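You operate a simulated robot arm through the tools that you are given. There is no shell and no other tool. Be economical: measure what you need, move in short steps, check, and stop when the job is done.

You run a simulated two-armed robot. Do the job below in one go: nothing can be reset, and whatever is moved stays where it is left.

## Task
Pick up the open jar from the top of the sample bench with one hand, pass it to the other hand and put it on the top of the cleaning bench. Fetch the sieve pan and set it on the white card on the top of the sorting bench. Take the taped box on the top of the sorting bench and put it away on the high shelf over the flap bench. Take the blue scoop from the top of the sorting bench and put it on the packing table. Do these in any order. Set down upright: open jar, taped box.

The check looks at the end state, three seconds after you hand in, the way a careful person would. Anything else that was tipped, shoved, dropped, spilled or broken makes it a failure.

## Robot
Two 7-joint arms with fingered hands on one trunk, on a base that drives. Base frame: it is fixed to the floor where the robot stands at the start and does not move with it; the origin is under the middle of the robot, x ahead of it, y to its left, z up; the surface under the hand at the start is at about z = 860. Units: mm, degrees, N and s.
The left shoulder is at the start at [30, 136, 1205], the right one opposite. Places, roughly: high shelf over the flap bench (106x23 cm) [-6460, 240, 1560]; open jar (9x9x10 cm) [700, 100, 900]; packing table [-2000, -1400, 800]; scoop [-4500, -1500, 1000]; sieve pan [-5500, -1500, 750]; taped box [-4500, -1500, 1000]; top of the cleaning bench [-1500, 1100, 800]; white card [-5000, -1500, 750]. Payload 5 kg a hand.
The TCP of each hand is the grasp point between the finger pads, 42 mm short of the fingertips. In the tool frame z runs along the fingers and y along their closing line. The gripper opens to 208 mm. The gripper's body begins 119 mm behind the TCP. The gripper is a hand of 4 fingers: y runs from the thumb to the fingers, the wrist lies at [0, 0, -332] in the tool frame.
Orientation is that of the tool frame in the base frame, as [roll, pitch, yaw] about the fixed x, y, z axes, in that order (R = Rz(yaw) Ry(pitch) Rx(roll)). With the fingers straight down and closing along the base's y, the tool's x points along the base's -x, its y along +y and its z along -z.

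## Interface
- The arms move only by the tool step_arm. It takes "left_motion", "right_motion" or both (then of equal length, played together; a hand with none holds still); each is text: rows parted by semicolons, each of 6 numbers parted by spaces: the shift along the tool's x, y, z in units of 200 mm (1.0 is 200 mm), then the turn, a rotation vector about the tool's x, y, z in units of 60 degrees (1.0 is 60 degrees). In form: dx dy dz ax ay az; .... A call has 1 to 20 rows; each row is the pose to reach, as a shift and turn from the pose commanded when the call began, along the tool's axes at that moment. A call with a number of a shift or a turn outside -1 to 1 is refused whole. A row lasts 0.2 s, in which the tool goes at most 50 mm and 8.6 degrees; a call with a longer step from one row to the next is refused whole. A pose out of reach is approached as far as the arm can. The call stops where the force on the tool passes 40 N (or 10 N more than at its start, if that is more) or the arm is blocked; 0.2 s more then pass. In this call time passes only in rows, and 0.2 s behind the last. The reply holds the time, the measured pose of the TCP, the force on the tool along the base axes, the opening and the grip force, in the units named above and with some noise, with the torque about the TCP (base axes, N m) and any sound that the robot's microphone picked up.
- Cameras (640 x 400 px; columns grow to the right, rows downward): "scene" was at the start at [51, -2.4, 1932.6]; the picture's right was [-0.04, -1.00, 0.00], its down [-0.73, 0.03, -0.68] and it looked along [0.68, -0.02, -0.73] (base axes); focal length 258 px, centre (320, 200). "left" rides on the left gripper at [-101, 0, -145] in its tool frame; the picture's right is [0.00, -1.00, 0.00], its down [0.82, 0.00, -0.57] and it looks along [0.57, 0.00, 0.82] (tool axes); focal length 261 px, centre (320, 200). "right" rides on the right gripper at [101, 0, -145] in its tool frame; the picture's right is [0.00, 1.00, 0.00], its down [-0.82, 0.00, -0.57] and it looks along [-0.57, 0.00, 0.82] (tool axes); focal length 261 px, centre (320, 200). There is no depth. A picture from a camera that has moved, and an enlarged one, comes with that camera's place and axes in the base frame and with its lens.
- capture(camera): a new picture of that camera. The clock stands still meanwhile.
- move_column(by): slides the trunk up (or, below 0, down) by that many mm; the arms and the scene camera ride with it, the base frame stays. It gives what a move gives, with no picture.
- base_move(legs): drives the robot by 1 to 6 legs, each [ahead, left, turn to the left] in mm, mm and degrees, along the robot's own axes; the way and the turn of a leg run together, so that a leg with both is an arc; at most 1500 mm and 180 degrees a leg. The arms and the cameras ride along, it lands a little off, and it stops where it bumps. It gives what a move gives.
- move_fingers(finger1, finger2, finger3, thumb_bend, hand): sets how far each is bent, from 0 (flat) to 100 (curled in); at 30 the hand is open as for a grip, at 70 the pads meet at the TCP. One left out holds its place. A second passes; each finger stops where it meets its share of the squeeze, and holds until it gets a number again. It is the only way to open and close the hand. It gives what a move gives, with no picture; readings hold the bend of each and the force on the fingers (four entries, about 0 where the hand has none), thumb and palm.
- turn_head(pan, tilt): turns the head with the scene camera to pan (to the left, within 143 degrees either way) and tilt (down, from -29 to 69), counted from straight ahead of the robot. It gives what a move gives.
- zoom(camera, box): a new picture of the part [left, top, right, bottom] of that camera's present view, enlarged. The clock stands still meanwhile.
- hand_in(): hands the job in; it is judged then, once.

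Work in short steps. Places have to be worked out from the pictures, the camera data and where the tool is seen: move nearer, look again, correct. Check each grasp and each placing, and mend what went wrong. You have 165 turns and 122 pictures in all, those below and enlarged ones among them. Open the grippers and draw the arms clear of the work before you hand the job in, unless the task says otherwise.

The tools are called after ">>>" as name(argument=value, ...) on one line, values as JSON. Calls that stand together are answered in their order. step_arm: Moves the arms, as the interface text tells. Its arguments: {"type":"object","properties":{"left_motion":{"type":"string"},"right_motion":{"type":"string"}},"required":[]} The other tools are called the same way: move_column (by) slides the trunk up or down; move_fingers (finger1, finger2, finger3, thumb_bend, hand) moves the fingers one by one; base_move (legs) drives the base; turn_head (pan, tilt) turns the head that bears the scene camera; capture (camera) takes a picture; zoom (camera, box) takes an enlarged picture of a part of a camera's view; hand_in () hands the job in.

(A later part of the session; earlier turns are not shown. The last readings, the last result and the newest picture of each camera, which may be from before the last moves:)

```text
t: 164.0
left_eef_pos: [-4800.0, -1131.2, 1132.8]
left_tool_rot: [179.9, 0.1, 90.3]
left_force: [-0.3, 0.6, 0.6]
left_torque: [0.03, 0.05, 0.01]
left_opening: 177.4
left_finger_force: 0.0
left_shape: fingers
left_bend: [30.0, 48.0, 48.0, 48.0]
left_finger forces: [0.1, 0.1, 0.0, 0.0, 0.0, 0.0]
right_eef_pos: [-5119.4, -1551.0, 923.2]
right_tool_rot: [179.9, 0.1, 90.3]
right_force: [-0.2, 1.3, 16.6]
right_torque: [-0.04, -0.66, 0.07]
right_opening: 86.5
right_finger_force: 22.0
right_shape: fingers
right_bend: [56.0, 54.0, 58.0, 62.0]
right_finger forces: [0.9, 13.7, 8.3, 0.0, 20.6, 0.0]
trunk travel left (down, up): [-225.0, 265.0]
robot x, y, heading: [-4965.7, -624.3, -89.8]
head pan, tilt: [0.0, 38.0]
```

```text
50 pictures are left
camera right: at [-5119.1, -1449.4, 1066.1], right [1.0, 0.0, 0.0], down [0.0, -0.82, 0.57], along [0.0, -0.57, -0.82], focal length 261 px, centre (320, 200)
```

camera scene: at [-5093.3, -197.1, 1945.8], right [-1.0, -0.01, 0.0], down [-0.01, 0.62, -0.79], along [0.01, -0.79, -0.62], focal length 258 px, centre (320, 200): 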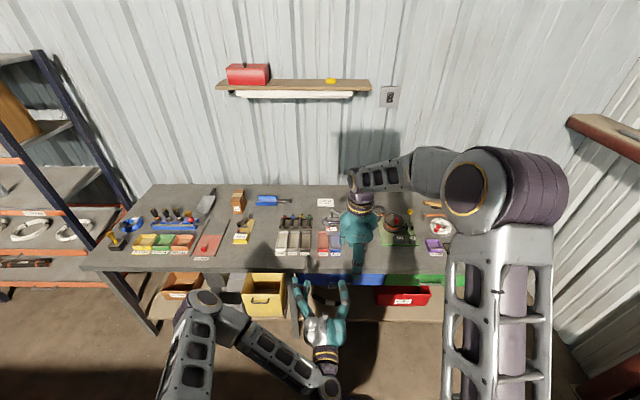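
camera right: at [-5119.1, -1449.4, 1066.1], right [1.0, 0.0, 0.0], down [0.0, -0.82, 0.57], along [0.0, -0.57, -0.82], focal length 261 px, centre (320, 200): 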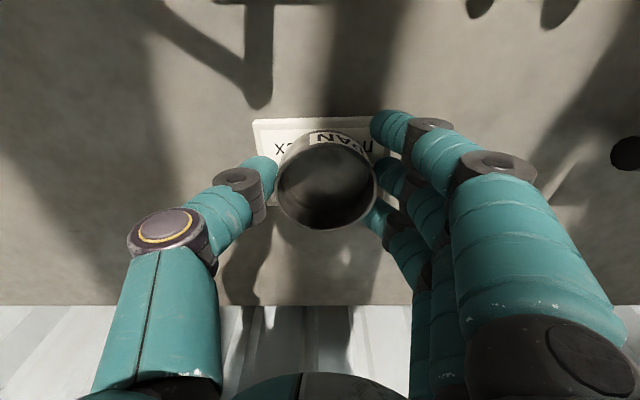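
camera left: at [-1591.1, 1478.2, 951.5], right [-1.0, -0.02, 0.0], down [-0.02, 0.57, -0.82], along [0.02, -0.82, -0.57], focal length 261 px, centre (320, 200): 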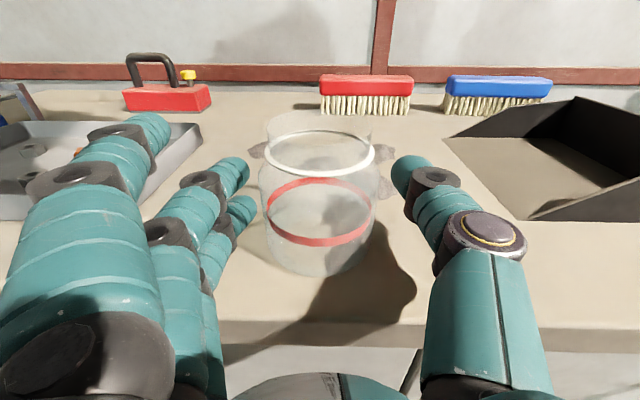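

The pan rests centred on the card. I ease the load and open.

>>> step_arm(right_motion="0 0 -0.01 0 0 0")

>>> move_fingers(hand="right", finger1=50, finger2=51, finger3=51, thumb_bend=54)

>>> step_arm(right_motion="0 0 -0.1 0 0 0; 0 0 -0.3 0 0 0; 0 0 -0.5 0 0 0; 0 0 -0.7 0 0 0; 0 0 -0.9 0 0 0")

>>> capture(camera="right")

```text
t: 164.4
left_eef_pos: [-4800.3, -1131.3, 1131.6]
left_tool_rot: [180.0, 0.0, 90.3]
left_force: [0.0, 0.1, -0.3]
left_torque: [0.01, 0.03, -0.02]
left_opening: 177.3
left_finger_force: 0.1
left_shape: fingers
left_bend: [30.0, 48.0, 48.0, 48.0]
left_finger forces: [0.0, 0.0, 0.1, 0.1, 0.0, 0.0]
right_eef_pos: [-5118.8, -1551.5, 922.8]
right_tool_rot: [180.0, 0.2, 90.4]
right_force: [-1.2, -2.7, 11.0]
right_torque: [-0.24, -0.37, -0.16]
right_opening: 86.6
right_finger_force: 20.4
right_shape: fingers
right_bend: [56.0, 54.0, 58.0, 62.0]
right_finger forces: [0.0, 11.0, 9.1, 0.0, 20.2, 0.0]
trunk travel left (down, up): [-225.0, 265.0]
robot x, y, heading: [-4964.7, -623.5, -89.6]
head pan, tilt: [0.0, 38.0]
```

```text
t: 165.4
left_eef_pos: [-4798.7, -1131.8, 1132.5]
left_tool_rot: [-180.0, 0.0, 90.3]
left_force: [-0.9, -0.4, 0.8]
left_torque: [0.02, 0.0, 0.02]
left_opening: 177.2
left_finger_force: 0.0
left_shape: fingers
left_bend: [30.0, 48.0, 48.0, 48.0]
left_finger forces: [0.1, 0.0, 0.0, 0.0, 0.1, 0.1]
right_eef_pos: [-5120.0, -1549.9, 922.5]
right_tool_rot: [180.0, 0.0, 90.3]
right_force: [-1.7, 0.4, 9.0]
right_torque: [-0.39, -0.41, -0.12]
right_opening: 109.4
right_finger_force: 4.3
right_shape: fingers
right_bend: [50.0, 51.0, 53.0, 54.0]
right_finger forces: [0.1, 0.1, 8.9, 0.0, 0.1, 0.0]
trunk travel left (down, up): [-225.0, 265.0]
robot x, y, heading: [-4964.9, -630.4, -89.7]
head pan, tilt: [0.0, 38.0]
```

```text
t: 166.6
left_eef_pos: [-4800.2, -1130.7, 1132.2]
left_tool_rot: [179.9, -0.1, 90.3]
left_force: [-0.6, 1.6, 0.8]
left_torque: [-0.08, 0.02, 0.03]
left_opening: 177.4
left_finger_force: 0.0
left_shape: fingers
left_bend: [30.0, 48.0, 48.0, 48.0]
left_finger forces: [0.1, 0.0, 0.0, 0.0, 0.1, 0.0]
right_eef_pos: [-5117.6, -1551.2, 1100.9]
right_tool_rot: [-180.0, -0.1, 90.5]
right_force: [0.7, -0.4, -0.8]
right_torque: [-0.1, 0.05, 0.0]
right_opening: 109.6
right_finger_force: 0.0
right_shape: fingers
right_bend: [50.0, 51.0, 51.0, 54.0]
right_finger forces: [0.0, 0.1, 0.0, 0.0, 0.1, 0.0]
trunk travel left (down, up): [-225.0, 265.0]
robot x, y, heading: [-4961.7, -622.9, -89.5]
head pan, tilt: [0.0, 38.0]
```

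```text
49 pictures are left
camera right: at [-5118.2, -1451.0, 1244.7], right [1.0, 0.0, 0.0], down [0.0, -0.82, 0.57], along [0.0, -0.57, -0.82], focal length 261 px, centre (320, 200)
```

right: 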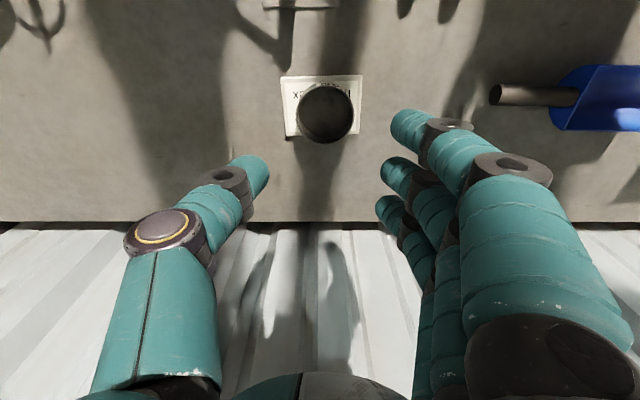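

The pan sits square on the card. Next is the blue scoop, whose handle lies near (-4830, -1535). I bring the left hand over it, turned 90° to pinch across the handle, and retract the right hand.

>>> step_arm(left_motion="-0.14 -0.01 -0.02 0 0 0.1428; -0.28 -0.02 -0.04 0 0 0.2857; -0.42 -0.04 -0.06 0 0 0.4285; -0.57 -0.05 -0.06 0 0 0.5714; -0.71 -0.07 -0.06 0 0 0.7142; -0.85 -0.08 -0.06 0 0 0.857; -1.0 -0.1 -0.06 0 0 0.9999", right_motion="0.15 0 -0.05 0 0 0; 0.3 0 -0.1 0 0 0; 0.45 -0.1 -0.15 0 0 0; 0.6 -0.2 -0.2 0 0 0; 0.75 -0.3 -0.2 0 0 0; 0.9 -0.4 -0.2 0 0 0; 1.0 -0.5 -0.2 0 0 0")

>>> step_arm(left_motion="-0.11 0.17 0 0 0 0.1; -0.22 0.34 0 0 0 0.2; -0.33 0.51 0 0 0 0.3; -0.44 0.68 0 0 0 0.4; -0.553 0.858 0 0 0 0.5")

>>> capture(camera="left")

```text
t: 168.2
left_eef_pos: [-4817.9, -1332.9, 1144.7]
left_tool_rot: [180.0, -0.1, 30.3]
left_force: [-0.3, 0.1, 0.6]
left_torque: [0.07, -0.09, -0.01]
left_opening: 177.5
left_finger_force: 0.2
left_shape: fingers
left_bend: [30.0, 48.0, 48.0, 48.0]
left_finger forces: [0.0, 0.0, 0.0, 0.0, 0.0, 0.1]
right_eef_pos: [-5219.7, -1350.7, 1139.7]
right_tool_rot: [179.9, 0.1, 90.3]
right_force: [-0.9, -0.4, -0.4]
right_torque: [0.04, -0.02, 0.01]
right_opening: 109.8
right_finger_force: 0.1
right_shape: fingers
right_bend: [50.0, 51.0, 51.0, 54.0]
right_finger forces: [0.1, 0.0, 0.0, 0.1, 0.1, 0.1]
trunk travel left (down, up): [-225.0, 265.0]
robot x, y, heading: [-4966.5, -624.5, -89.8]
head pan, tilt: [0.0, 38.0]
```

```text
t: 169.4
left_eef_pos: [-4826.8, -1535.3, 1143.6]
left_tool_rot: [-179.8, -0.2, 0.3]
left_force: [0.2, -1.2, 0.2]
left_torque: [0.14, 0.07, 0.03]
left_opening: 177.5
left_finger_force: 0.1
left_shape: fingers
left_bend: [30.0, 48.0, 48.0, 48.0]
left_finger forces: [0.0, 0.1, 0.0, 0.0, 0.0, 0.0]
right_eef_pos: [-5221.1, -1351.6, 1138.7]
right_tool_rot: [179.8, -0.1, 90.4]
right_force: [-1.4, 0.5, 0.5]
right_torque: [0.1, -0.15, -0.01]
right_opening: 109.4
right_finger_force: 0.1
right_shape: fingers
right_bend: [50.0, 51.0, 51.0, 54.0]
right_finger forces: [0.0, 0.0, 0.0, 0.0, 0.0, 0.0]
trunk travel left (down, up): [-225.0, 265.0]
robot x, y, heading: [-4968.4, -624.0, -89.8]
head pan, tilt: [0.0, 38.0]
```

```text
48 pictures are left
camera left: at [-4925.7, -1537.2, 1287.4], right [-0.01, 1.0, 0.0], down [0.82, 0.01, 0.57], along [0.57, 0.01, -0.82], focal length 261 px, centre (320, 200)
```

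left: 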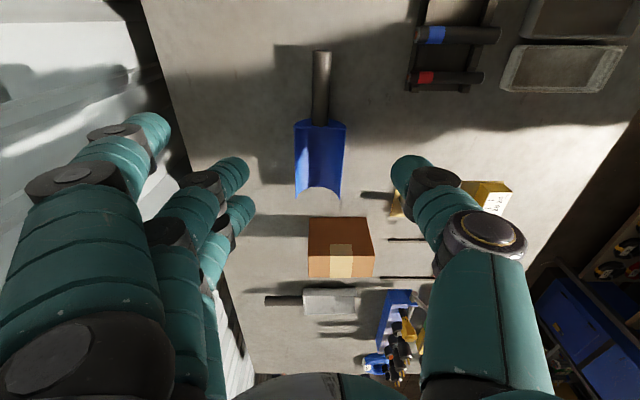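

The handle runs along x at y = -1535, centred on x ≈ -4840. I narrow the hand and descend.

>>> move_fingers(hand="left", finger1=54, finger2=54, finger3=54, thumb_bend=54)

>>> step_arm(left_motion="-0.03 0 0.2 0 0 0; -0.065 0 0.4 0 0 0; -0.065 0 0.6 0 0 0; -0.065 0 0.8 0 0 0; -0.065 0 0.92 0 0 0")

>>> capture(camera="left")

```text
t: 170.4
left_eef_pos: [-4825.5, -1534.9, 1144.9]
left_tool_rot: [-180.0, 0.0, 0.3]
left_force: [-0.3, 0.0, -0.3]
left_torque: [0.0, -0.02, -0.02]
left_opening: 101.5
left_finger_force: 0.0
left_shape: fingers
left_bend: [54.0, 54.0, 54.0, 54.0]
left_finger forces: [0.0, 0.0, 0.1, 0.0, 0.0, 0.0]
right_eef_pos: [-5219.3, -1350.1, 1141.5]
right_tool_rot: [179.9, -0.1, 90.2]
right_force: [0.3, 0.0, 0.4]
right_torque: [0.01, 0.03, -0.01]
right_opening: 110.0
right_finger_force: 0.1
right_shape: fingers
right_bend: [50.0, 51.0, 51.0, 54.0]
right_finger forces: [0.1, 0.0, 0.1, 0.0, 0.0, 0.1]
trunk travel left (down, up): [-225.0, 265.0]
robot x, y, heading: [-4965.2, -621.6, -89.5]
head pan, tilt: [0.0, 38.0]
```

```text
t: 171.6
left_eef_pos: [-4841.2, -1535.9, 960.2]
left_tool_rot: [180.0, 0.0, 0.2]
left_force: [-0.1, -0.9, 0.3]
left_torque: [0.02, 0.07, -0.01]
left_opening: 101.2
left_finger_force: 0.0
left_shape: fingers
left_bend: [54.0, 54.0, 54.0, 54.0]
left_finger forces: [0.1, 0.0, 0.1, 0.1, 0.0, 0.0]
right_eef_pos: [-5220.4, -1350.2, 1140.0]
right_tool_rot: [-179.9, -0.1, 90.2]
right_force: [-0.6, -0.9, 0.6]
right_torque: [0.0, -0.01, 0.05]
right_opening: 109.8
right_finger_force: 0.0
right_shape: fingers
right_bend: [50.0, 51.0, 51.0, 54.0]
right_finger forces: [0.0, 0.0, 0.0, 0.0, 0.0, 0.1]
trunk travel left (down, up): [-225.0, 265.0]
robot x, y, heading: [-4962.8, -620.5, -90.0]
head pan, tilt: [0.0, 38.0]
```

```text
47 pictures are left
camera left: at [-4941.6, -1537.4, 1104.8], right [-0.01, 1.0, 0.0], down [0.82, 0.01, 0.57], along [0.57, 0.01, -0.82], focal length 261 px, centre (320, 200)
```

left: 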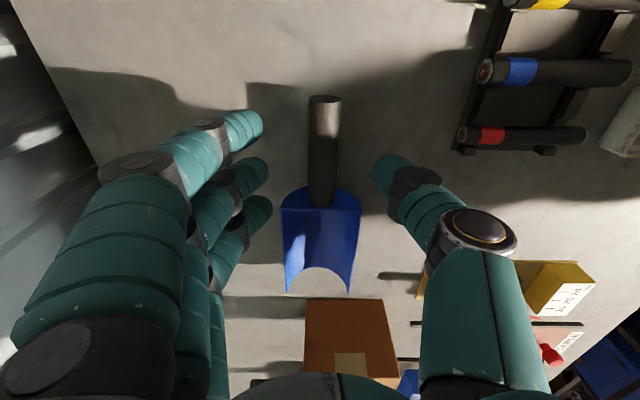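

Handle centred between thumb and fingers. I descend the final 40 mm with care and close.

>>> step_arm(left_motion="0 0 0.08 0 0 0; 0 0 0.14 0 0 0; 0 0 0.18 0 0 0; 0 0 0.195 0 0 0")

>>> move_fingers(hand="left", finger1=62, finger2=64, finger3=62, thumb_bend=64)

>>> capture(camera="left")

```text
t: 172.6
left_eef_pos: [-4841.5, -1534.9, 919.5]
left_tool_rot: [179.9, 0.0, 0.2]
left_force: [-0.3, 0.8, 0.5]
left_torque: [-0.02, -0.04, 0.0]
left_opening: 101.0
left_finger_force: 0.1
left_shape: fingers
left_bend: [54.0, 54.0, 54.0, 54.0]
left_finger forces: [0.0, 0.0, 0.0, 0.0, 0.0, 0.1]
right_eef_pos: [-5221.0, -1349.8, 1141.1]
right_tool_rot: [-180.0, 0.0, 90.3]
right_force: [-0.1, -0.5, 0.3]
right_torque: [-0.01, 0.0, -0.01]
right_opening: 109.7
right_finger_force: 0.1
right_shape: fingers
right_bend: [50.0, 51.0, 51.0, 54.0]
right_finger forces: [0.0, 0.0, 0.1, 0.1, 0.0, 0.0]
trunk travel left (down, up): [-225.0, 265.0]
robot x, y, heading: [-4966.9, -624.6, -89.8]
head pan, tilt: [0.0, 38.0]
```

```text
t: 173.6
left_eef_pos: [-4841.9, -1535.2, 920.6]
left_tool_rot: [-180.0, 0.0, 0.4]
left_force: [-0.1, -1.1, -0.4]
left_torque: [0.01, 0.02, -0.01]
left_opening: 58.7
left_finger_force: 0.2
left_shape: fingers
left_bend: [62.0, 64.0, 62.0, 64.0]
left_finger forces: [0.1, 0.0, 0.0, 0.0, 0.3, 0.0]
right_eef_pos: [-5220.0, -1350.2, 1141.4]
right_tool_rot: [-180.0, 0.0, 90.2]
right_force: [0.2, 0.0, -0.3]
right_torque: [0.02, -0.01, 0.0]
right_opening: 109.8
right_finger_force: 0.1
right_shape: fingers
right_bend: [50.0, 51.0, 51.0, 54.0]
right_finger forces: [0.0, 0.0, 0.0, 0.1, 0.0, 0.0]
trunk travel left (down, up): [-225.0, 265.0]
robot x, y, heading: [-4963.9, -618.2, -89.7]
head pan, tilt: [0.0, 38.0]
```

```text
46 pictures are left
camera left: at [-4941.7, -1537.1, 1065.1], right [-0.01, 1.0, 0.0], down [0.82, 0.01, 0.57], along [0.57, 0.01, -0.82], focal length 261 px, centre (320, 200)
```

left: 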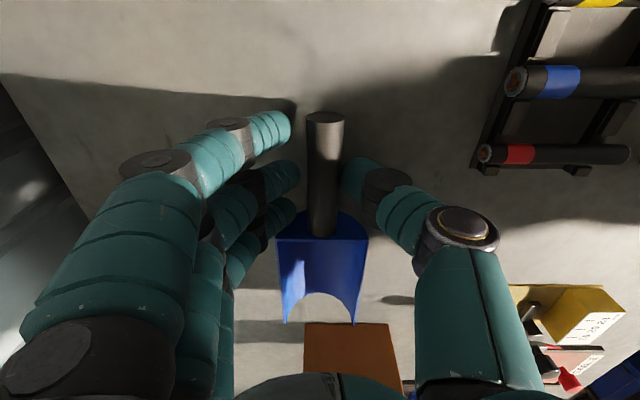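

Just touching now. I close firmly and lift.

>>> move_fingers(hand="left", finger1=71, finger2=73, finger3=71, thumb_bend=73)

>>> step_arm(left_motion="0 0 -0.05 0 0 0; 0 0 -0.15 0 0 0; 0 0 -0.35 0 0 0; 0 0 -0.55 0 0 0; 0 0 -0.75 0 0 0")

>>> capture(camera="left")

```text
t: 174.6
left_eef_pos: [-4841.0, -1535.6, 921.9]
left_tool_rot: [-180.0, 0.0, 0.3]
left_force: [0.0, -0.6, -0.5]
left_torque: [0.01, -0.01, -0.04]
left_opening: 45.9
left_finger_force: 23.7
left_shape: fingers
left_bend: [66.0, 66.0, 66.0, 68.0]
left_finger forces: [7.1, 9.2, 7.1, 0.0, 23.5, 0.0]
right_eef_pos: [-5219.3, -1350.1, 1140.4]
right_tool_rot: [-179.9, -0.1, 90.3]
right_force: [-1.1, -0.2, -0.2]
right_torque: [0.0, -0.01, 0.0]
right_opening: 109.9
right_finger_force: 0.0
right_shape: fingers
right_bend: [50.0, 51.0, 51.0, 54.0]
right_finger forces: [0.0, 0.0, 0.0, 0.0, 0.0, 0.0]
trunk travel left (down, up): [-225.0, 265.0]
robot x, y, heading: [-4967.0, -622.9, -89.9]
head pan, tilt: [0.0, 38.0]
```

```text
t: 175.8
left_eef_pos: [-4841.3, -1536.7, 1072.2]
left_tool_rot: [180.0, 0.0, 0.3]
left_force: [-0.7, 1.6, -3.0]
left_torque: [-0.08, 0.12, 0.02]
left_opening: 45.7
left_finger_force: 23.1
left_shape: fingers
left_bend: [66.0, 66.0, 66.0, 68.0]
left_finger forces: [7.8, 9.0, 6.3, 0.0, 23.3, 0.0]
right_eef_pos: [-5220.7, -1350.0, 1141.5]
right_tool_rot: [-179.9, -0.1, 90.2]
right_force: [-0.7, 0.8, 0.2]
right_torque: [-0.08, 0.01, -0.01]
right_opening: 109.7
right_finger_force: 0.1
right_shape: fingers
right_bend: [50.0, 51.0, 51.0, 54.0]
right_finger forces: [0.1, 0.0, 0.1, 0.0, 0.0, 0.0]
trunk travel left (down, up): [-225.0, 265.0]
robot x, y, heading: [-4966.4, -623.4, -90.0]
head pan, tilt: [0.0, 38.0]
```

```text
45 pictures are left
camera left: at [-4941.7, -1536.5, 1215.6], right [-0.01, 1.0, 0.0], down [0.82, 0.01, 0.57], along [0.57, 0.01, -0.82], focal length 261 px, centre (320, 200)
```

left: 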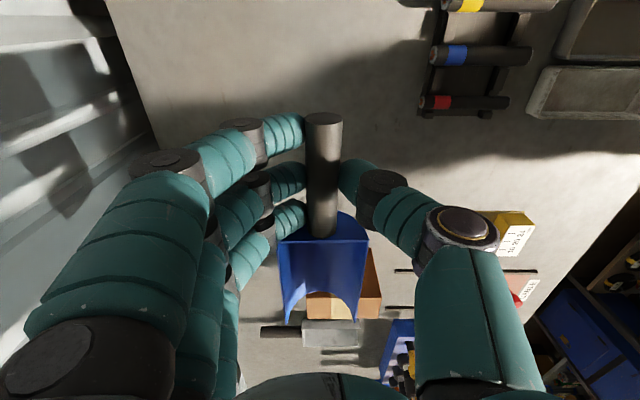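

The scoop is held level. The right hand can carry the box on the same trip, so I retract the scoop and shift the base left toward the box.

>>> step_arm(left_motion="0 -0.1 -0.2 0 0 0; 0 -0.25 -0.4 0 0 0; 0 -0.45 -0.5 0 0 0; 0 -0.65 -0.6 0 0 0; 0 -0.85 -0.6 0 0 0; 0 -1 -0.6 0 0 0")

>>> base_move(legs=[[0, 540, 0]])

>>> capture(camera="right")

>>> capture(camera="scene")

```text
t: 177.2
left_eef_pos: [-4841.8, -1334.1, 1191.6]
left_tool_rot: [179.9, 0.0, 0.3]
left_force: [-0.6, 1.0, -1.5]
left_torque: [-0.11, 0.16, 0.01]
left_opening: 45.9
left_finger_force: 22.7
left_shape: fingers
left_bend: [66.0, 66.0, 66.0, 68.0]
left_finger forces: [7.7, 8.8, 6.4, 0.0, 22.9, 0.1]
right_eef_pos: [-5219.8, -1348.9, 1140.8]
right_tool_rot: [180.0, 0.0, 90.2]
right_force: [0.1, 1.1, 1.1]
right_torque: [-0.08, 0.01, 0.0]
right_opening: 109.8
right_finger_force: 0.2
right_shape: fingers
right_bend: [50.0, 51.0, 51.0, 54.0]
right_finger forces: [0.0, 0.0, 0.0, 0.0, 0.0, 0.0]
trunk travel left (down, up): [-225.0, 265.0]
robot x, y, heading: [-4963.6, -624.1, -89.8]
head pan, tilt: [0.0, 38.0]
```

```text
t: 180.3
left_eef_pos: [-4313.3, -1336.2, 1189.2]
left_tool_rot: [180.0, 0.0, 0.2]
left_force: [0.5, 0.0, -1.8]
left_torque: [0.0, 0.29, -0.02]
left_opening: 45.3
left_finger_force: 22.6
left_shape: fingers
left_bend: [66.0, 66.0, 66.0, 68.0]
left_finger forces: [7.6, 8.7, 6.5, 0.1, 22.8, 0.0]
right_eef_pos: [-4691.4, -1347.8, 1139.7]
right_tool_rot: [-180.0, 0.1, 90.3]
right_force: [0.4, -0.1, -0.5]
right_torque: [0.05, 0.08, 0.01]
right_opening: 110.1
right_finger_force: 0.0
right_shape: fingers
right_bend: [50.0, 51.0, 51.0, 54.0]
right_finger forces: [0.1, 0.0, 0.1, 0.0, 0.1, 0.1]
trunk travel left (down, up): [-225.0, 265.0]
robot x, y, heading: [-4434.0, -619.6, -90.1]
head pan, tilt: [0.0, 38.0]
```

```text
44 pictures are left
camera right: at [-4691.1, -1246.8, 1284.4], right [1.0, 0.0, 0.0], down [0.0, -0.82, 0.57], along [0.0, -0.57, -0.82], focal length 261 px, centre (320, 200)
```

right: 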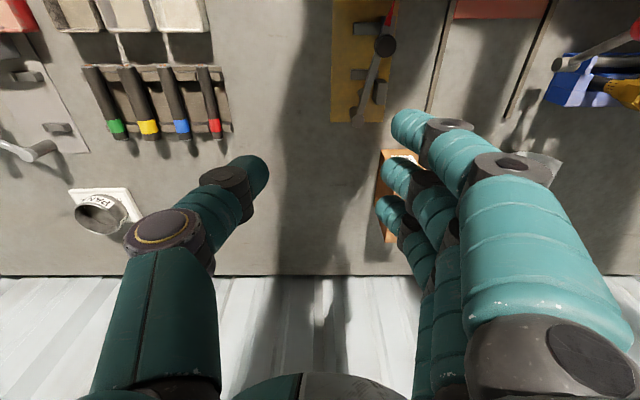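

```text
43 pictures are left
camera scene: at [-4432.9, -679.0, 1945.8], right [-1.0, 0.0, 0.0], down [0.0, 0.62, -0.79], along [0.0, -0.79, -0.62], focal length 258 px, centre (320, 200)
```

scene: 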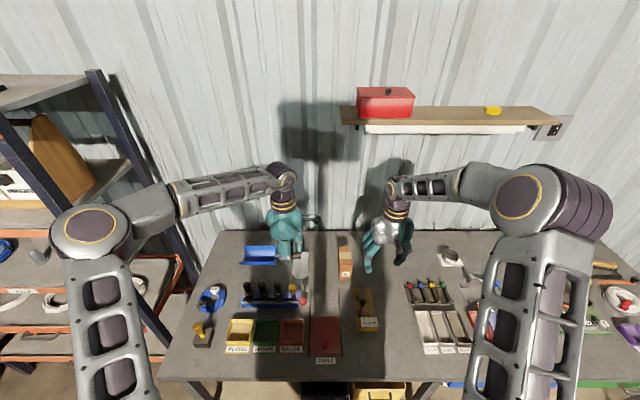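

I zoom on the box to get its footprint and height.

>>> zoom(camera="scene", box=[270, 220, 430, 320])

```text
4.00 times, centred on (350, 270) of scene
camera zoom: at [-4432.9, -679.0, 1945.8], right [-1.0, 0.0, 0.0], down [0.0, 0.62, -0.79], along [0.0, -0.79, -0.62], focal length 1031 px, centre (200, -80)
```

zoom: 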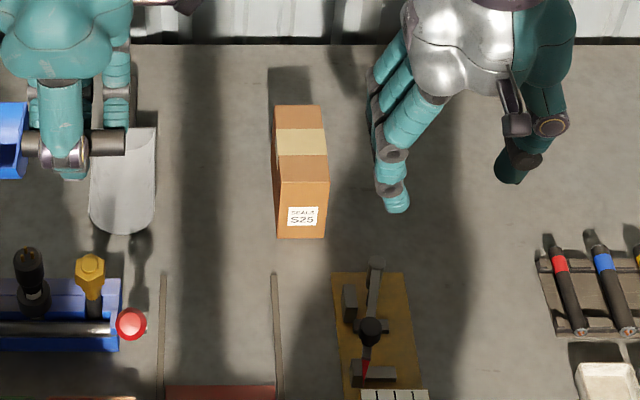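

The box is 60 × 115 mm and 110 tall, centred on (-4555, -1485). The shelf is high, so I grip the box with the hand pitched 45° forward. I rotate and move above it.

>>> step_arm(right_motion="-0.11 0.113 0 0 -0.125 0; -0.22 0.227 0 0 -0.25 0; -0.33 0.34 0 0 -0.375 0; -0.44 0.453 0 0 -0.5 0; -0.55 0.567 0 0 -0.625 0; -0.66 0.68 0 0 -0.75 0")

>>> capture(camera="right")

>>> zoom(camera="scene", box=[250, 190, 450, 320])

```text
t: 181.7
left_eef_pos: [-4315.8, -1335.4, 1191.2]
left_tool_rot: [-179.8, 0.0, 0.1]
left_force: [-4.1, -2.0, -4.2]
left_torque: [0.37, -0.31, -0.01]
left_opening: 45.4
left_finger_force: 22.2
left_shape: fingers
left_bend: [66.0, 66.0, 66.0, 68.0]
left_finger forces: [7.6, 8.7, 6.5, 0.1, 22.7, 0.0]
right_eef_pos: [-4553.1, -1480.9, 1139.5]
right_tool_rot: [179.2, 45.0, 89.8]
right_force: [30.0, -2.6, 11.0]
right_torque: [1.31, 2.83, -2.83]
right_opening: 110.7
right_finger_force: 0.1
right_shape: fingers
right_bend: [50.0, 51.0, 51.0, 54.0]
right_finger forces: [0.1, 0.0, 0.0, 0.0, 0.1, 0.0]
trunk travel left (down, up): [-225.0, 265.0]
robot x, y, heading: [-4434.4, -627.5, -89.9]
head pan, tilt: [0.0, 38.0]
```

```text
41 pictures are left
camera right: at [-4554.4, -1306.9, 1169.8], right [1.0, 0.0, 0.01], down [-0.01, -0.18, 0.98], along [0.0, -0.98, -0.18], focal length 261 px, centre (320, 200)
```

right: 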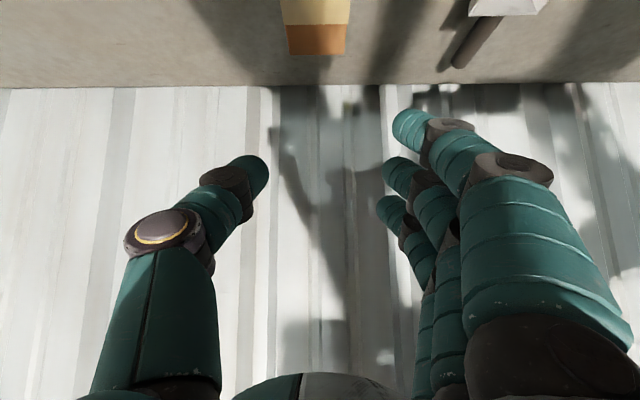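

```text
3.08 times, centred on (350, 255) of scene
camera zoom: at [-4436.2, -680.9, 1945.6], right [-1.0, 0.0, 0.0], down [0.0, 0.62, -0.79], along [0.0, -0.79, -0.62], focal length 793 px, centre (228, 31)
```

zoom: 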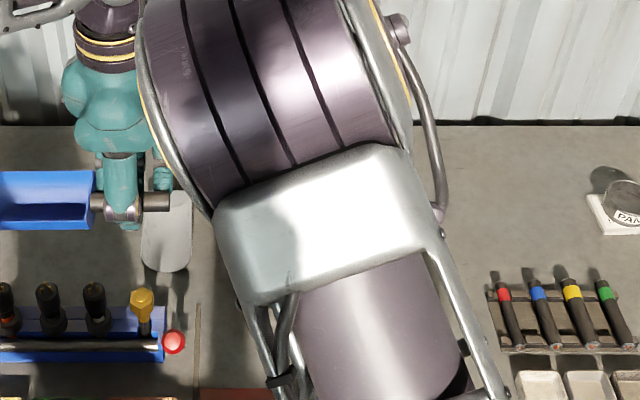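

The right hand shows about 30 N of force, so something may be touching. I check the whole view.

>>> capture(camera="scene")

>>> step_arm(right_motion="0 -0.02 0 0 0 0")

```text
39 pictures are left
camera scene: at [-4436.2, -680.9, 1945.6], right [-1.0, 0.0, 0.0], down [0.0, 0.62, -0.79], along [0.0, -0.79, -0.62], focal length 258 px, centre (320, 200)
```

scene: 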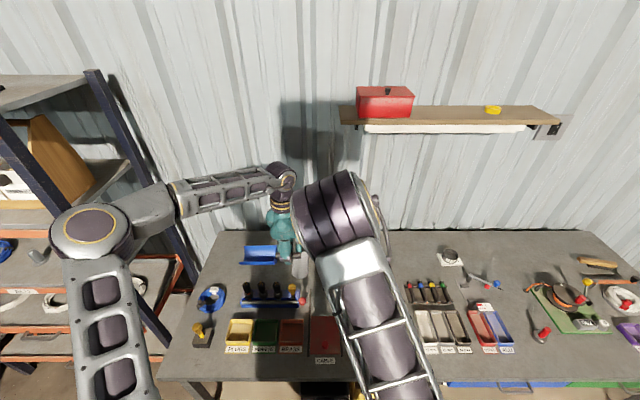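

```text
t: 182.1
left_eef_pos: [-4318.2, -1336.1, 1188.3]
left_tool_rot: [-179.9, -0.1, 0.0]
left_force: [-1.3, -1.1, -1.7]
left_torque: [0.2, -0.05, 0.0]
left_opening: 45.7
left_finger_force: 22.3
left_shape: fingers
left_bend: [66.0, 66.0, 66.0, 68.0]
left_finger forces: [7.6, 8.7, 6.5, 0.0, 22.9, 0.0]
right_eef_pos: [-4564.9, -1480.4, 1140.5]
right_tool_rot: [179.7, 45.0, 89.9]
right_force: [-2.7, -1.4, -0.1]
right_torque: [0.08, -0.21, 0.2]
right_opening: 110.5
right_finger_force: 0.0
right_shape: fingers
right_bend: [50.0, 51.0, 51.0, 54.0]
right_finger forces: [0.0, 0.0, 0.0, 0.0, 0.1, 0.0]
trunk travel left (down, up): [-225.0, 265.0]
robot x, y, heading: [-4438.2, -620.8, -90.0]
head pan, tilt: [0.0, 38.0]
```

That was a transient from the elbow changing pose, and the forces are back to zero. I continue straight down toward the box.

>>> step_arm(right_motion="0.1 0.02 0.1 0 0 0; 0.2 0.04 0.2 0 0 0; 0.3 0.04 0.3 0 0 0; 0.4 0.04 0.4 0 0 0")

>>> capture(camera="right")

```text
t: 183.1
left_eef_pos: [-4316.2, -1335.0, 1190.4]
left_tool_rot: [-179.8, -0.1, 0.1]
left_force: [0.3, -0.2, -2.4]
left_torque: [0.05, 0.14, -0.01]
left_opening: 45.5
left_finger_force: 23.2
left_shape: fingers
left_bend: [66.0, 66.0, 66.0, 68.0]
left_finger forces: [7.7, 8.7, 6.6, 0.0, 22.8, 0.0]
right_eef_pos: [-4552.5, -1481.3, 1027.5]
right_tool_rot: [-180.0, 44.9, 90.1]
right_force: [-0.9, -0.6, 0.5]
right_torque: [0.11, 0.0, 0.01]
right_opening: 110.7
right_finger_force: 0.0
right_shape: fingers
right_bend: [50.0, 51.0, 51.0, 54.0]
right_finger forces: [0.0, 0.0, 0.0, 0.0, 0.0, 0.0]
trunk travel left (down, up): [-225.0, 265.0]
robot x, y, heading: [-4432.3, -623.4, -90.1]
head pan, tilt: [0.0, 38.0]
```

```text
38 pictures are left
camera right: at [-4551.4, -1306.4, 1057.6], right [1.0, 0.0, 0.0], down [0.0, -0.18, 0.98], along [0.0, -0.98, -0.18], focal length 261 px, centre (320, 200)
```

right: 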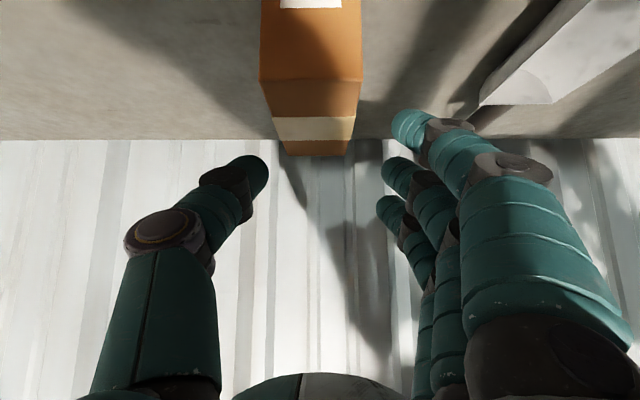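

Box well between the fingers. I descend 80 mm and grip.

>>> step_arm(right_motion="0.1 -0.015 0.1 0 0 0; 0.2 -0.015 0.2 0 0 0; 0.25 -0.015 0.25 0 0 0; 0.29 -0.015 0.29 0 0 0")

>>> move_fingers(hand="right", finger1=58, finger2=58, finger3=58, thumb_bend=60)

>>> capture(camera="right")

```text
t: 184.1
left_eef_pos: [-4313.0, -1335.8, 1189.7]
left_tool_rot: [-180.0, 0.0, 0.1]
left_force: [0.0, 0.2, -1.8]
left_torque: [0.04, 0.17, -0.01]
left_opening: 45.7
left_finger_force: 22.9
left_shape: fingers
left_bend: [66.0, 66.0, 66.0, 68.0]
left_finger forces: [7.7, 8.6, 6.6, 0.1, 22.9, 0.0]
right_eef_pos: [-4553.3, -1479.1, 945.4]
right_tool_rot: [179.9, 45.0, 90.1]
right_force: [0.7, 0.3, 0.3]
right_torque: [0.06, 0.02, -0.02]
right_opening: 110.5
right_finger_force: 0.0
right_shape: fingers
right_bend: [50.0, 51.0, 51.0, 54.0]
right_finger forces: [0.1, 0.0, 0.0, 0.2, 0.0, 0.0]
trunk travel left (down, up): [-225.0, 265.0]
robot x, y, heading: [-4433.4, -622.1, -90.0]
head pan, tilt: [0.0, 38.0]
```

```text
t: 185.1
left_eef_pos: [-4315.1, -1334.3, 1190.6]
left_tool_rot: [-180.0, 0.1, 0.1]
left_force: [-0.7, -0.6, -1.5]
left_torque: [-0.01, 0.11, -0.01]
left_opening: 45.4
left_finger_force: 22.5
left_shape: fingers
left_bend: [66.0, 66.0, 66.0, 68.0]
left_finger forces: [7.7, 8.8, 6.3, 0.0, 22.9, 0.1]
right_eef_pos: [-4553.6, -1479.1, 945.3]
right_tool_rot: [179.8, 45.0, 90.0]
right_force: [-0.8, 0.2, -0.9]
right_torque: [0.02, -0.01, -0.02]
right_opening: 79.6
right_finger_force: 0.7
right_shape: fingers
right_bend: [57.0, 57.0, 57.0, 60.0]
right_finger forces: [0.0, 0.0, 0.0, 0.1, 0.9, 0.1]
trunk travel left (down, up): [-225.0, 265.0]
robot x, y, heading: [-4436.2, -625.5, -90.0]
head pan, tilt: [0.0, 38.0]
```

```text
37 pictures are left
camera right: at [-4554.0, -1304.8, 975.9], right [1.0, 0.0, 0.0], down [0.0, -0.18, 0.98], along [0.0, -0.98, -0.18], focal length 261 px, centre (320, 200)
```

right: 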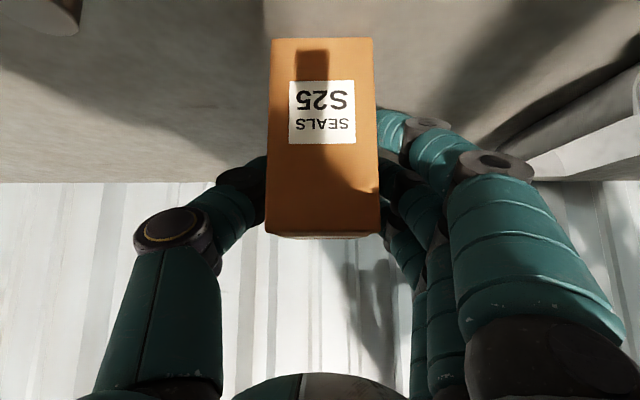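

Contact made. I tighten and lift.

>>> move_fingers(hand="right", finger1=66, finger2=66, finger3=66, thumb_bend=68)

>>> step_arm(right_motion="-0.04 0 -0.04 0 0 0; -0.1 0 -0.1 0 0 0; -0.2 0 -0.2 0 0 0; -0.35 0 -0.35 0 0 0; -0.5 0 -0.5 0 0 0; -0.65 0 -0.65 0 0 0")

>>> capture(camera="right")

```text
t: 186.1
left_eef_pos: [-4314.7, -1335.4, 1190.3]
left_tool_rot: [-180.0, 0.0, 0.1]
left_force: [0.2, -0.4, -2.3]
left_torque: [0.02, 0.16, 0.01]
left_opening: 45.6
left_finger_force: 22.9
left_shape: fingers
left_bend: [66.0, 66.0, 66.0, 68.0]
left_finger forces: [7.7, 8.7, 6.4, 0.1, 22.8, 0.0]
right_eef_pos: [-4554.7, -1479.9, 946.2]
right_tool_rot: [179.9, 45.1, 90.3]
right_force: [1.4, -0.1, 0.2]
right_torque: [-0.01, -0.02, 0.03]
right_opening: 72.8
right_finger_force: 25.0
right_shape: fingers
right_bend: [60.0, 60.0, 60.0, 63.0]
right_finger forces: [8.4, 8.4, 8.6, 0.0, 24.2, 0.0]
trunk travel left (down, up): [-225.0, 265.0]
robot x, y, heading: [-4438.4, -620.2, -89.8]
head pan, tilt: [0.0, 38.0]
```

```text
t: 187.5
left_eef_pos: [-4315.2, -1333.9, 1190.5]
left_tool_rot: [179.9, -0.1, 0.1]
left_force: [0.5, 1.4, -1.4]
left_torque: [-0.15, 0.12, 0.02]
left_opening: 45.6
left_finger_force: 23.0
left_shape: fingers
left_bend: [66.0, 66.0, 66.0, 68.0]
left_finger forces: [7.8, 8.6, 6.4, 0.0, 22.8, 0.0]
right_eef_pos: [-4554.9, -1474.9, 1131.6]
right_tool_rot: [-180.0, 45.0, 90.1]
right_force: [-1.2, 1.4, -4.0]
right_torque: [-0.12, -0.01, -0.01]
right_opening: 73.1
right_finger_force: 24.2
right_shape: fingers
right_bend: [60.0, 60.0, 60.0, 63.0]
right_finger forces: [8.0, 8.2, 8.4, 0.0, 24.7, 0.0]
trunk travel left (down, up): [-225.0, 265.0]
robot x, y, heading: [-4433.3, -620.0, -89.9]
head pan, tilt: [0.0, 38.0]
```

```text
36 pictures are left
camera right: at [-4554.8, -1301.3, 1160.8], right [1.0, 0.0, 0.0], down [0.0, -0.18, 0.98], along [0.0, -0.98, -0.18], focal length 261 px, centre (320, 200)
```

right: 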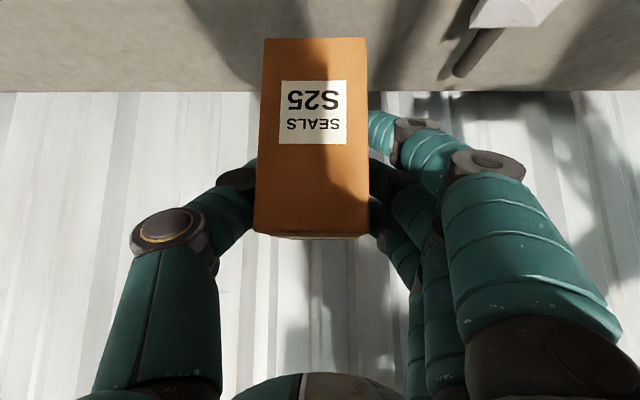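

The box is securely held, with its bottom about 80 mm below the TCP. I raise the trunk fully and drive toward the flap bench shelf, stopping short to look.

>>> move_column(by=263)

>>> base_move(legs=[[-180, 0, 0], [0, 0, -90], [680, 0, 0], [0, -850, 0]])

>>> turn_head(pan=0, tilt=20)

>>> capture(camera="scene")

```text
t: 190.2
left_eef_pos: [-4315.3, -1335.5, 1453.1]
left_tool_rot: [-179.8, -0.1, 0.1]
left_force: [0.3, 0.1, -2.5]
left_torque: [0.01, 0.17, 0.04]
left_opening: 45.9
left_finger_force: 22.5
left_shape: fingers
left_bend: [66.0, 66.0, 66.0, 68.0]
left_finger forces: [7.7, 8.7, 6.5, 0.0, 22.9, 0.0]
right_eef_pos: [-4555.0, -1478.6, 1392.6]
right_tool_rot: [-180.0, 45.0, 90.2]
right_force: [-0.3, 0.3, -2.3]
right_torque: [0.02, 0.01, 0.01]
right_opening: 73.0
right_finger_force: 24.6
right_shape: fingers
right_bend: [60.0, 60.0, 60.0, 63.0]
right_finger forces: [8.0, 8.2, 8.3, 0.0, 24.7, 0.0]
trunk travel left (down, up): [-488.0, 2.0]
robot x, y, heading: [-4435.9, -621.0, -90.0]
head pan, tilt: [0.0, 38.0]
```

```text
t: 202.9
left_eef_pos: [-5849.0, 229.7, 1452.5]
left_tool_rot: [-179.9, 0.0, -87.4]
left_force: [-0.4, -0.3, -2.4]
left_torque: [0.19, 0.03, 0.0]
left_opening: 45.4
left_finger_force: 21.3
left_shape: fingers
left_bend: [66.0, 66.0, 66.0, 68.0]
left_finger forces: [7.1, 8.3, 6.0, 0.0, 21.5, 0.1]
right_eef_pos: [-6002.7, 465.1, 1392.6]
right_tool_rot: [179.8, 44.9, 2.7]
right_force: [0.7, 0.5, -2.4]
right_torque: [0.02, -0.02, 0.02]
right_opening: 72.9
right_finger_force: 24.6
right_shape: fingers
right_bend: [60.0, 60.0, 60.0, 63.0]
right_finger forces: [8.0, 8.2, 8.4, 0.0, 24.5, 0.0]
trunk travel left (down, up): [-488.0, 2.0]
robot x, y, heading: [-5144.6, 383.1, -177.5]
head pan, tilt: [0.0, 38.0]
```

```text
t: 203.7
left_eef_pos: [-5848.4, 230.8, 1453.0]
left_tool_rot: [-179.8, 0.0, -87.4]
left_force: [0.3, 0.5, -2.3]
left_torque: [0.13, 0.0, -0.01]
left_opening: 45.2
left_finger_force: 21.2
left_shape: fingers
left_bend: [66.0, 66.0, 66.0, 68.0]
left_finger forces: [7.1, 8.2, 6.0, 0.0, 21.4, 0.1]
right_eef_pos: [-6002.8, 464.8, 1392.6]
right_tool_rot: [179.9, 44.9, 2.6]
right_force: [0.4, -0.2, -2.6]
right_torque: [-0.05, -0.03, -0.01]
right_opening: 73.6
right_finger_force: 24.6
right_shape: fingers
right_bend: [60.0, 60.0, 60.0, 63.0]
right_finger forces: [8.0, 8.2, 8.4, 0.0, 24.6, 0.0]
trunk travel left (down, up): [-488.0, 2.0]
robot x, y, heading: [-5143.3, 380.3, -177.5]
head pan, tilt: [0.0, 20.0]
```

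```text
35 pictures are left
camera scene: at [-5205.4, 379.1, 2237.1], right [-0.04, 1.0, 0.0], down [0.34, 0.01, -0.94], along [-0.94, -0.04, -0.34], focal length 258 px, centre (320, 200)
```

scene: 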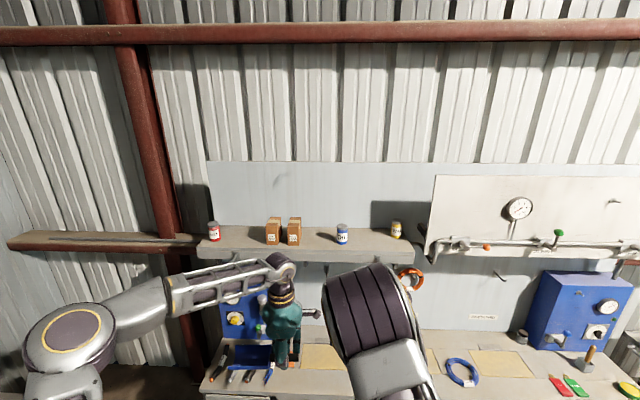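

The shelf has a clear gap between the blue and yellow cans at y ≈ 590. I raise the box to above shelf height and pull the scoop back.

>>> step_arm(right_motion="-0.12 0 -0.12 0 0 0; -0.25 0 -0.25 0 0 0; -0.4 0 -0.4 0 0 0; -0.55 0 -0.55 0 0 0; -0.7 0 -0.7 0 0 0; -0.85 0 -0.85 0 0 0; -0.98 0 -0.98 0 0 0", left_motion="0 -0.1 0 0 0 0; 0 -0.2 0 0 0 0; 0 -0.3 0 0 0 0; 0 -0.4 0 0 0 0; 0 -0.5 0 0 0 0; 0 -0.6 0 0 0 0; 0 -0.75 0 0 0 0")

>>> base_move(legs=[[0, -90, -2.5], [200, 0, 0]])

>>> capture(camera="scene")

```text
t: 205.3
left_eef_pos: [-5695.1, 237.6, 1455.2]
left_tool_rot: [179.9, 0.0, -87.5]
left_force: [1.8, -0.2, -1.4]
left_torque: [0.04, 0.21, 0.0]
left_opening: 45.2
left_finger_force: 21.9
left_shape: fingers
left_bend: [66.0, 66.0, 66.0, 68.0]
left_finger forces: [7.2, 8.4, 6.1, 0.0, 21.8, 0.0]
right_eef_pos: [-5999.5, 467.9, 1670.2]
right_tool_rot: [179.8, 45.0, 2.5]
right_force: [1.6, 0.6, -3.5]
right_torque: [-0.04, 0.12, 0.05]
right_opening: 73.2
right_finger_force: 24.2
right_shape: fingers
right_bend: [60.0, 60.0, 60.0, 63.0]
right_finger forces: [8.0, 8.1, 8.4, 0.0, 24.4, 0.0]
trunk travel left (down, up): [-488.0, 2.0]
robot x, y, heading: [-5139.4, 379.2, -177.4]
head pan, tilt: [0.0, 20.0]
```

```text
t: 207.6
left_eef_pos: [-5903.6, 350.7, 1453.2]
left_tool_rot: [-179.9, 0.0, -90.1]
left_force: [1.1, -0.9, -1.3]
left_torque: [0.25, 0.06, 0.0]
left_opening: 45.3
left_finger_force: 21.6
left_shape: fingers
left_bend: [66.0, 66.0, 66.0, 68.0]
left_finger forces: [7.2, 8.3, 6.0, 0.0, 21.7, 0.0]
right_eef_pos: [-6195.1, 593.8, 1670.1]
right_tool_rot: [180.0, 45.0, 0.0]
right_force: [0.5, -0.7, -3.1]
right_torque: [0.06, -0.02, -0.04]
right_opening: 73.0
right_finger_force: 24.6
right_shape: fingers
right_bend: [60.0, 60.0, 60.0, 63.0]
right_finger forces: [8.1, 8.2, 8.4, 0.1, 24.6, 0.0]
trunk travel left (down, up): [-488.0, 2.0]
robot x, y, heading: [-5341.8, 468.6, 179.8]
head pan, tilt: [0.0, 20.0]
```

```text
34 pictures are left
camera scene: at [-5402.5, 469.5, 2237.4], right [0.0, 1.0, 0.0], down [0.34, 0.0, -0.94], along [-0.94, 0.0, -0.34], focal length 258 px, centre (320, 200)
```

scene: 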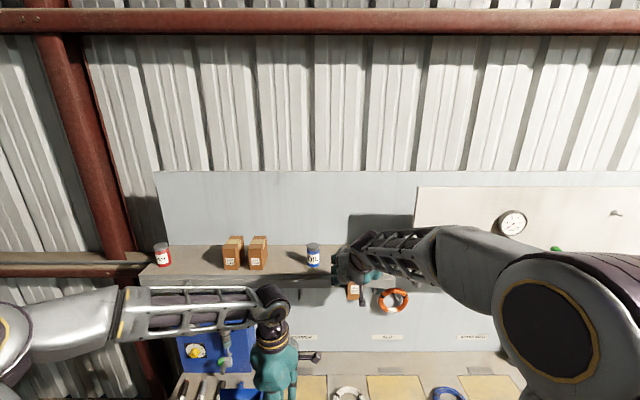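

The box is aligned with the gap at y = 594. I drive forward 150 mm and check with the hand camera.

>>> base_move(legs=[[150, 0, 0]])

>>> capture(camera="right")

>>> capture(camera="scene")

```text
t: 208.9
left_eef_pos: [-6053.4, 351.1, 1454.9]
left_tool_rot: [-180.0, 0.0, -89.9]
left_force: [1.2, 0.3, -1.9]
left_torque: [0.14, 0.08, -0.01]
left_opening: 45.0
left_finger_force: 21.9
left_shape: fingers
left_bend: [66.0, 66.0, 66.0, 68.0]
left_finger forces: [7.1, 8.3, 6.2, 0.1, 21.7, 0.0]
right_eef_pos: [-6346.0, 593.4, 1669.2]
right_tool_rot: [179.9, 45.0, 0.0]
right_force: [0.5, 0.5, -1.9]
right_torque: [-0.03, -0.01, 0.02]
right_opening: 73.0
right_finger_force: 24.2
right_shape: fingers
right_bend: [60.0, 60.0, 60.0, 63.0]
right_finger forces: [8.0, 8.2, 8.4, 0.1, 24.7, 0.0]
trunk travel left (down, up): [-488.0, 2.0]
robot x, y, heading: [-5491.8, 471.5, 180.4]
head pan, tilt: [0.0, 20.0]
```

```text
33 pictures are left
camera right: at [-6173.4, 593.6, 1700.5], right [0.0, -1.0, 0.0], down [-0.18, 0.0, 0.98], along [-0.98, 0.0, -0.18], focal length 261 px, centre (320, 200)
```

right: 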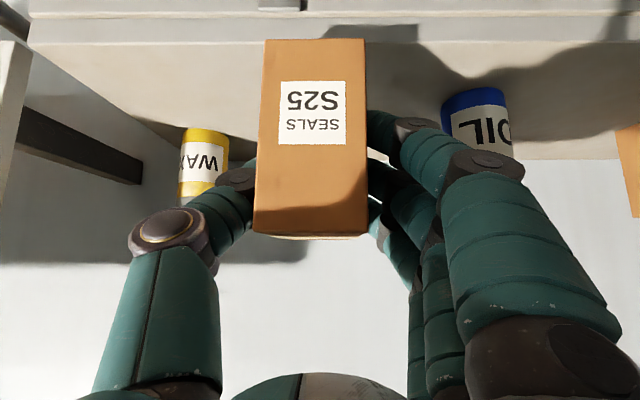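

```text
32 pictures are left
camera scene: at [-5553.8, 471.4, 2237.3], right [0.0, 1.0, 0.0], down [0.34, 0.0, -0.94], along [-0.94, 0.0, -0.34], focal length 258 px, centre (320, 200)
```

scene: 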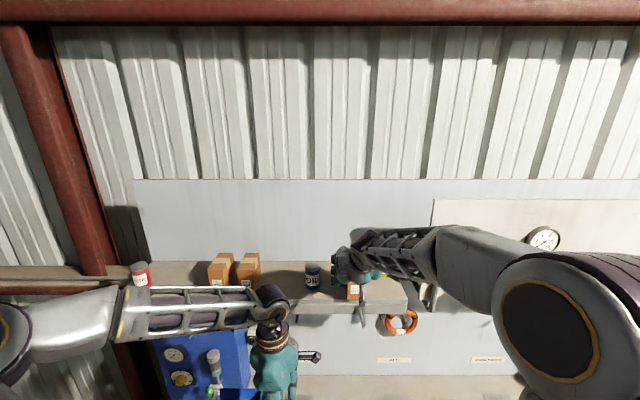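

The gap runs from y ≈ 484 to 704 and the box is centred in it, with the shelf front at x ≈ -6334. I move forward 94 mm, then lower in small steps.

>>> step_arm(right_motion="-0.11 0 0.11 0 0 0; -0.22 0 0.22 0 0 0; -0.332 0 0.332 0 0 0; -0.297 0 0.367 0 0 0; -0.275 0 0.389 0 0 0")

>>> capture(camera="right")

```text
t: 210.2
left_eef_pos: [-6054.4, 350.4, 1454.6]
left_tool_rot: [-179.9, 0.0, -90.0]
left_force: [-0.3, 0.3, -1.9]
left_torque: [0.13, -0.01, -0.01]
left_opening: 44.9
left_finger_force: 21.5
left_shape: fingers
left_bend: [66.0, 66.0, 66.0, 68.0]
left_finger forces: [7.2, 8.3, 6.2, 0.0, 21.7, 0.0]
right_eef_pos: [-6441.5, 592.5, 1651.8]
right_tool_rot: [179.9, 45.1, 0.1]
right_force: [0.0, -0.1, -3.3]
right_torque: [-0.01, -0.06, -0.02]
right_opening: 73.3
right_finger_force: 24.4
right_shape: fingers
right_bend: [60.0, 60.0, 60.0, 63.0]
right_finger forces: [7.9, 8.1, 8.3, 0.0, 24.5, 0.0]
trunk travel left (down, up): [-488.0, 2.0]
robot x, y, heading: [-5492.0, 474.1, 180.2]
head pan, tilt: [0.0, 20.0]
```

```text
31 pictures are left
camera right: at [-6267.7, 593.0, 1682.4], right [0.0, -1.0, 0.0], down [-0.18, 0.0, 0.98], along [-0.98, 0.0, -0.18], focal length 261 px, centre (320, 200)
```

right: 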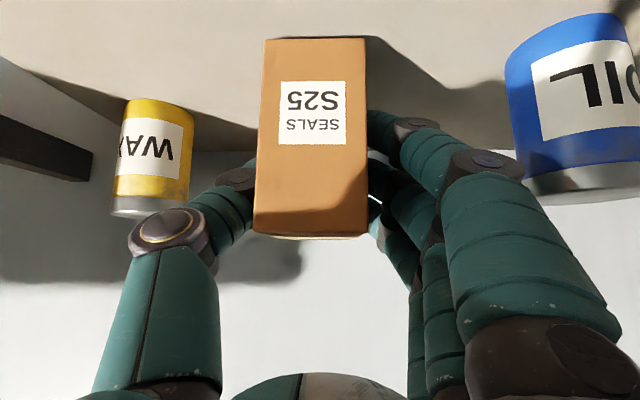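

Clear on both sides. I lower gently until contact.

>>> step_arm(right_motion="0.014 0 0.014 0 0 0; 0.025 0 0.025 0 0 0; 0.034 0 0.034 0 0 0; 0.042 0 0.042 0 0 0")

```text
t: 211.2
left_eef_pos: [-6054.8, 350.2, 1454.5]
left_tool_rot: [179.9, 0.1, -90.0]
left_force: [0.6, -0.8, -1.7]
left_torque: [0.14, 0.02, -0.01]
left_opening: 45.1
left_finger_force: 21.7
left_shape: fingers
left_bend: [66.0, 66.0, 66.0, 68.0]
left_finger forces: [7.1, 8.4, 6.3, 0.1, 21.7, 0.0]
right_eef_pos: [-6442.3, 591.7, 1643.7]
right_tool_rot: [179.8, 45.2, -0.1]
right_force: [-1.1, 0.2, 14.0]
right_torque: [0.53, 0.26, 0.01]
right_opening: 72.7
right_finger_force: 26.3
right_shape: fingers
right_bend: [60.0, 60.0, 60.0, 63.0]
right_finger forces: [8.0, 8.3, 9.7, 0.0, 26.4, 0.0]
trunk travel left (down, up): [-488.0, 2.0]
robot x, y, heading: [-5491.2, 471.0, 180.0]
head pan, tilt: [0.0, 20.0]
```

The box touches down. I open the hand and check that it stands flat.

>>> move_fingers(hand="right", finger1=55, finger2=55, finger3=55, thumb_bend=58)

>>> capture(camera="right")

```text
t: 212.2
left_eef_pos: [-6055.9, 349.9, 1454.1]
left_tool_rot: [-179.9, -0.1, -90.0]
left_force: [-0.3, 0.4, -1.6]
left_torque: [0.2, -0.02, 0.01]
left_opening: 45.2
left_finger_force: 21.7
left_shape: fingers
left_bend: [66.0, 66.0, 66.0, 68.0]
left_finger forces: [7.0, 8.3, 6.2, 0.0, 21.7, 0.0]
right_eef_pos: [-6441.8, 592.2, 1641.2]
right_tool_rot: [179.9, 45.0, 0.1]
right_force: [-0.1, -0.1, -0.5]
right_torque: [-0.02, -0.02, 0.0]
right_opening: 89.5
right_finger_force: 0.1
right_shape: fingers
right_bend: [55.0, 55.0, 55.0, 57.0]
right_finger forces: [0.0, 0.0, 0.0, 0.1, 0.1, 0.1]
trunk travel left (down, up): [-488.0, 2.0]
robot x, y, heading: [-5491.1, 471.6, 180.2]
head pan, tilt: [0.0, 20.0]
```

```text
30 pictures are left
camera right: at [-6268.5, 592.6, 1671.7], right [0.0, -1.0, 0.0], down [-0.18, 0.0, 0.98], along [-0.98, 0.0, -0.18], focal length 261 px, centre (320, 200)
```

right: 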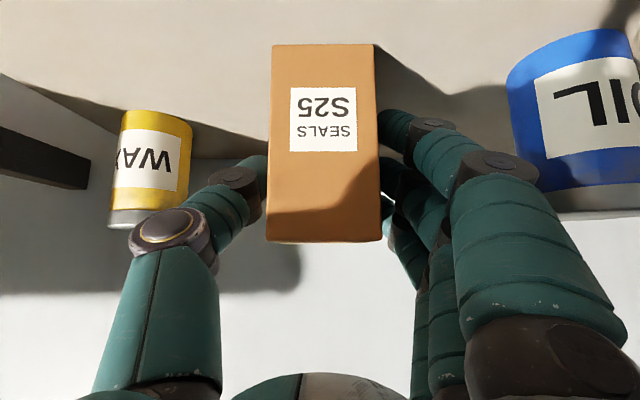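

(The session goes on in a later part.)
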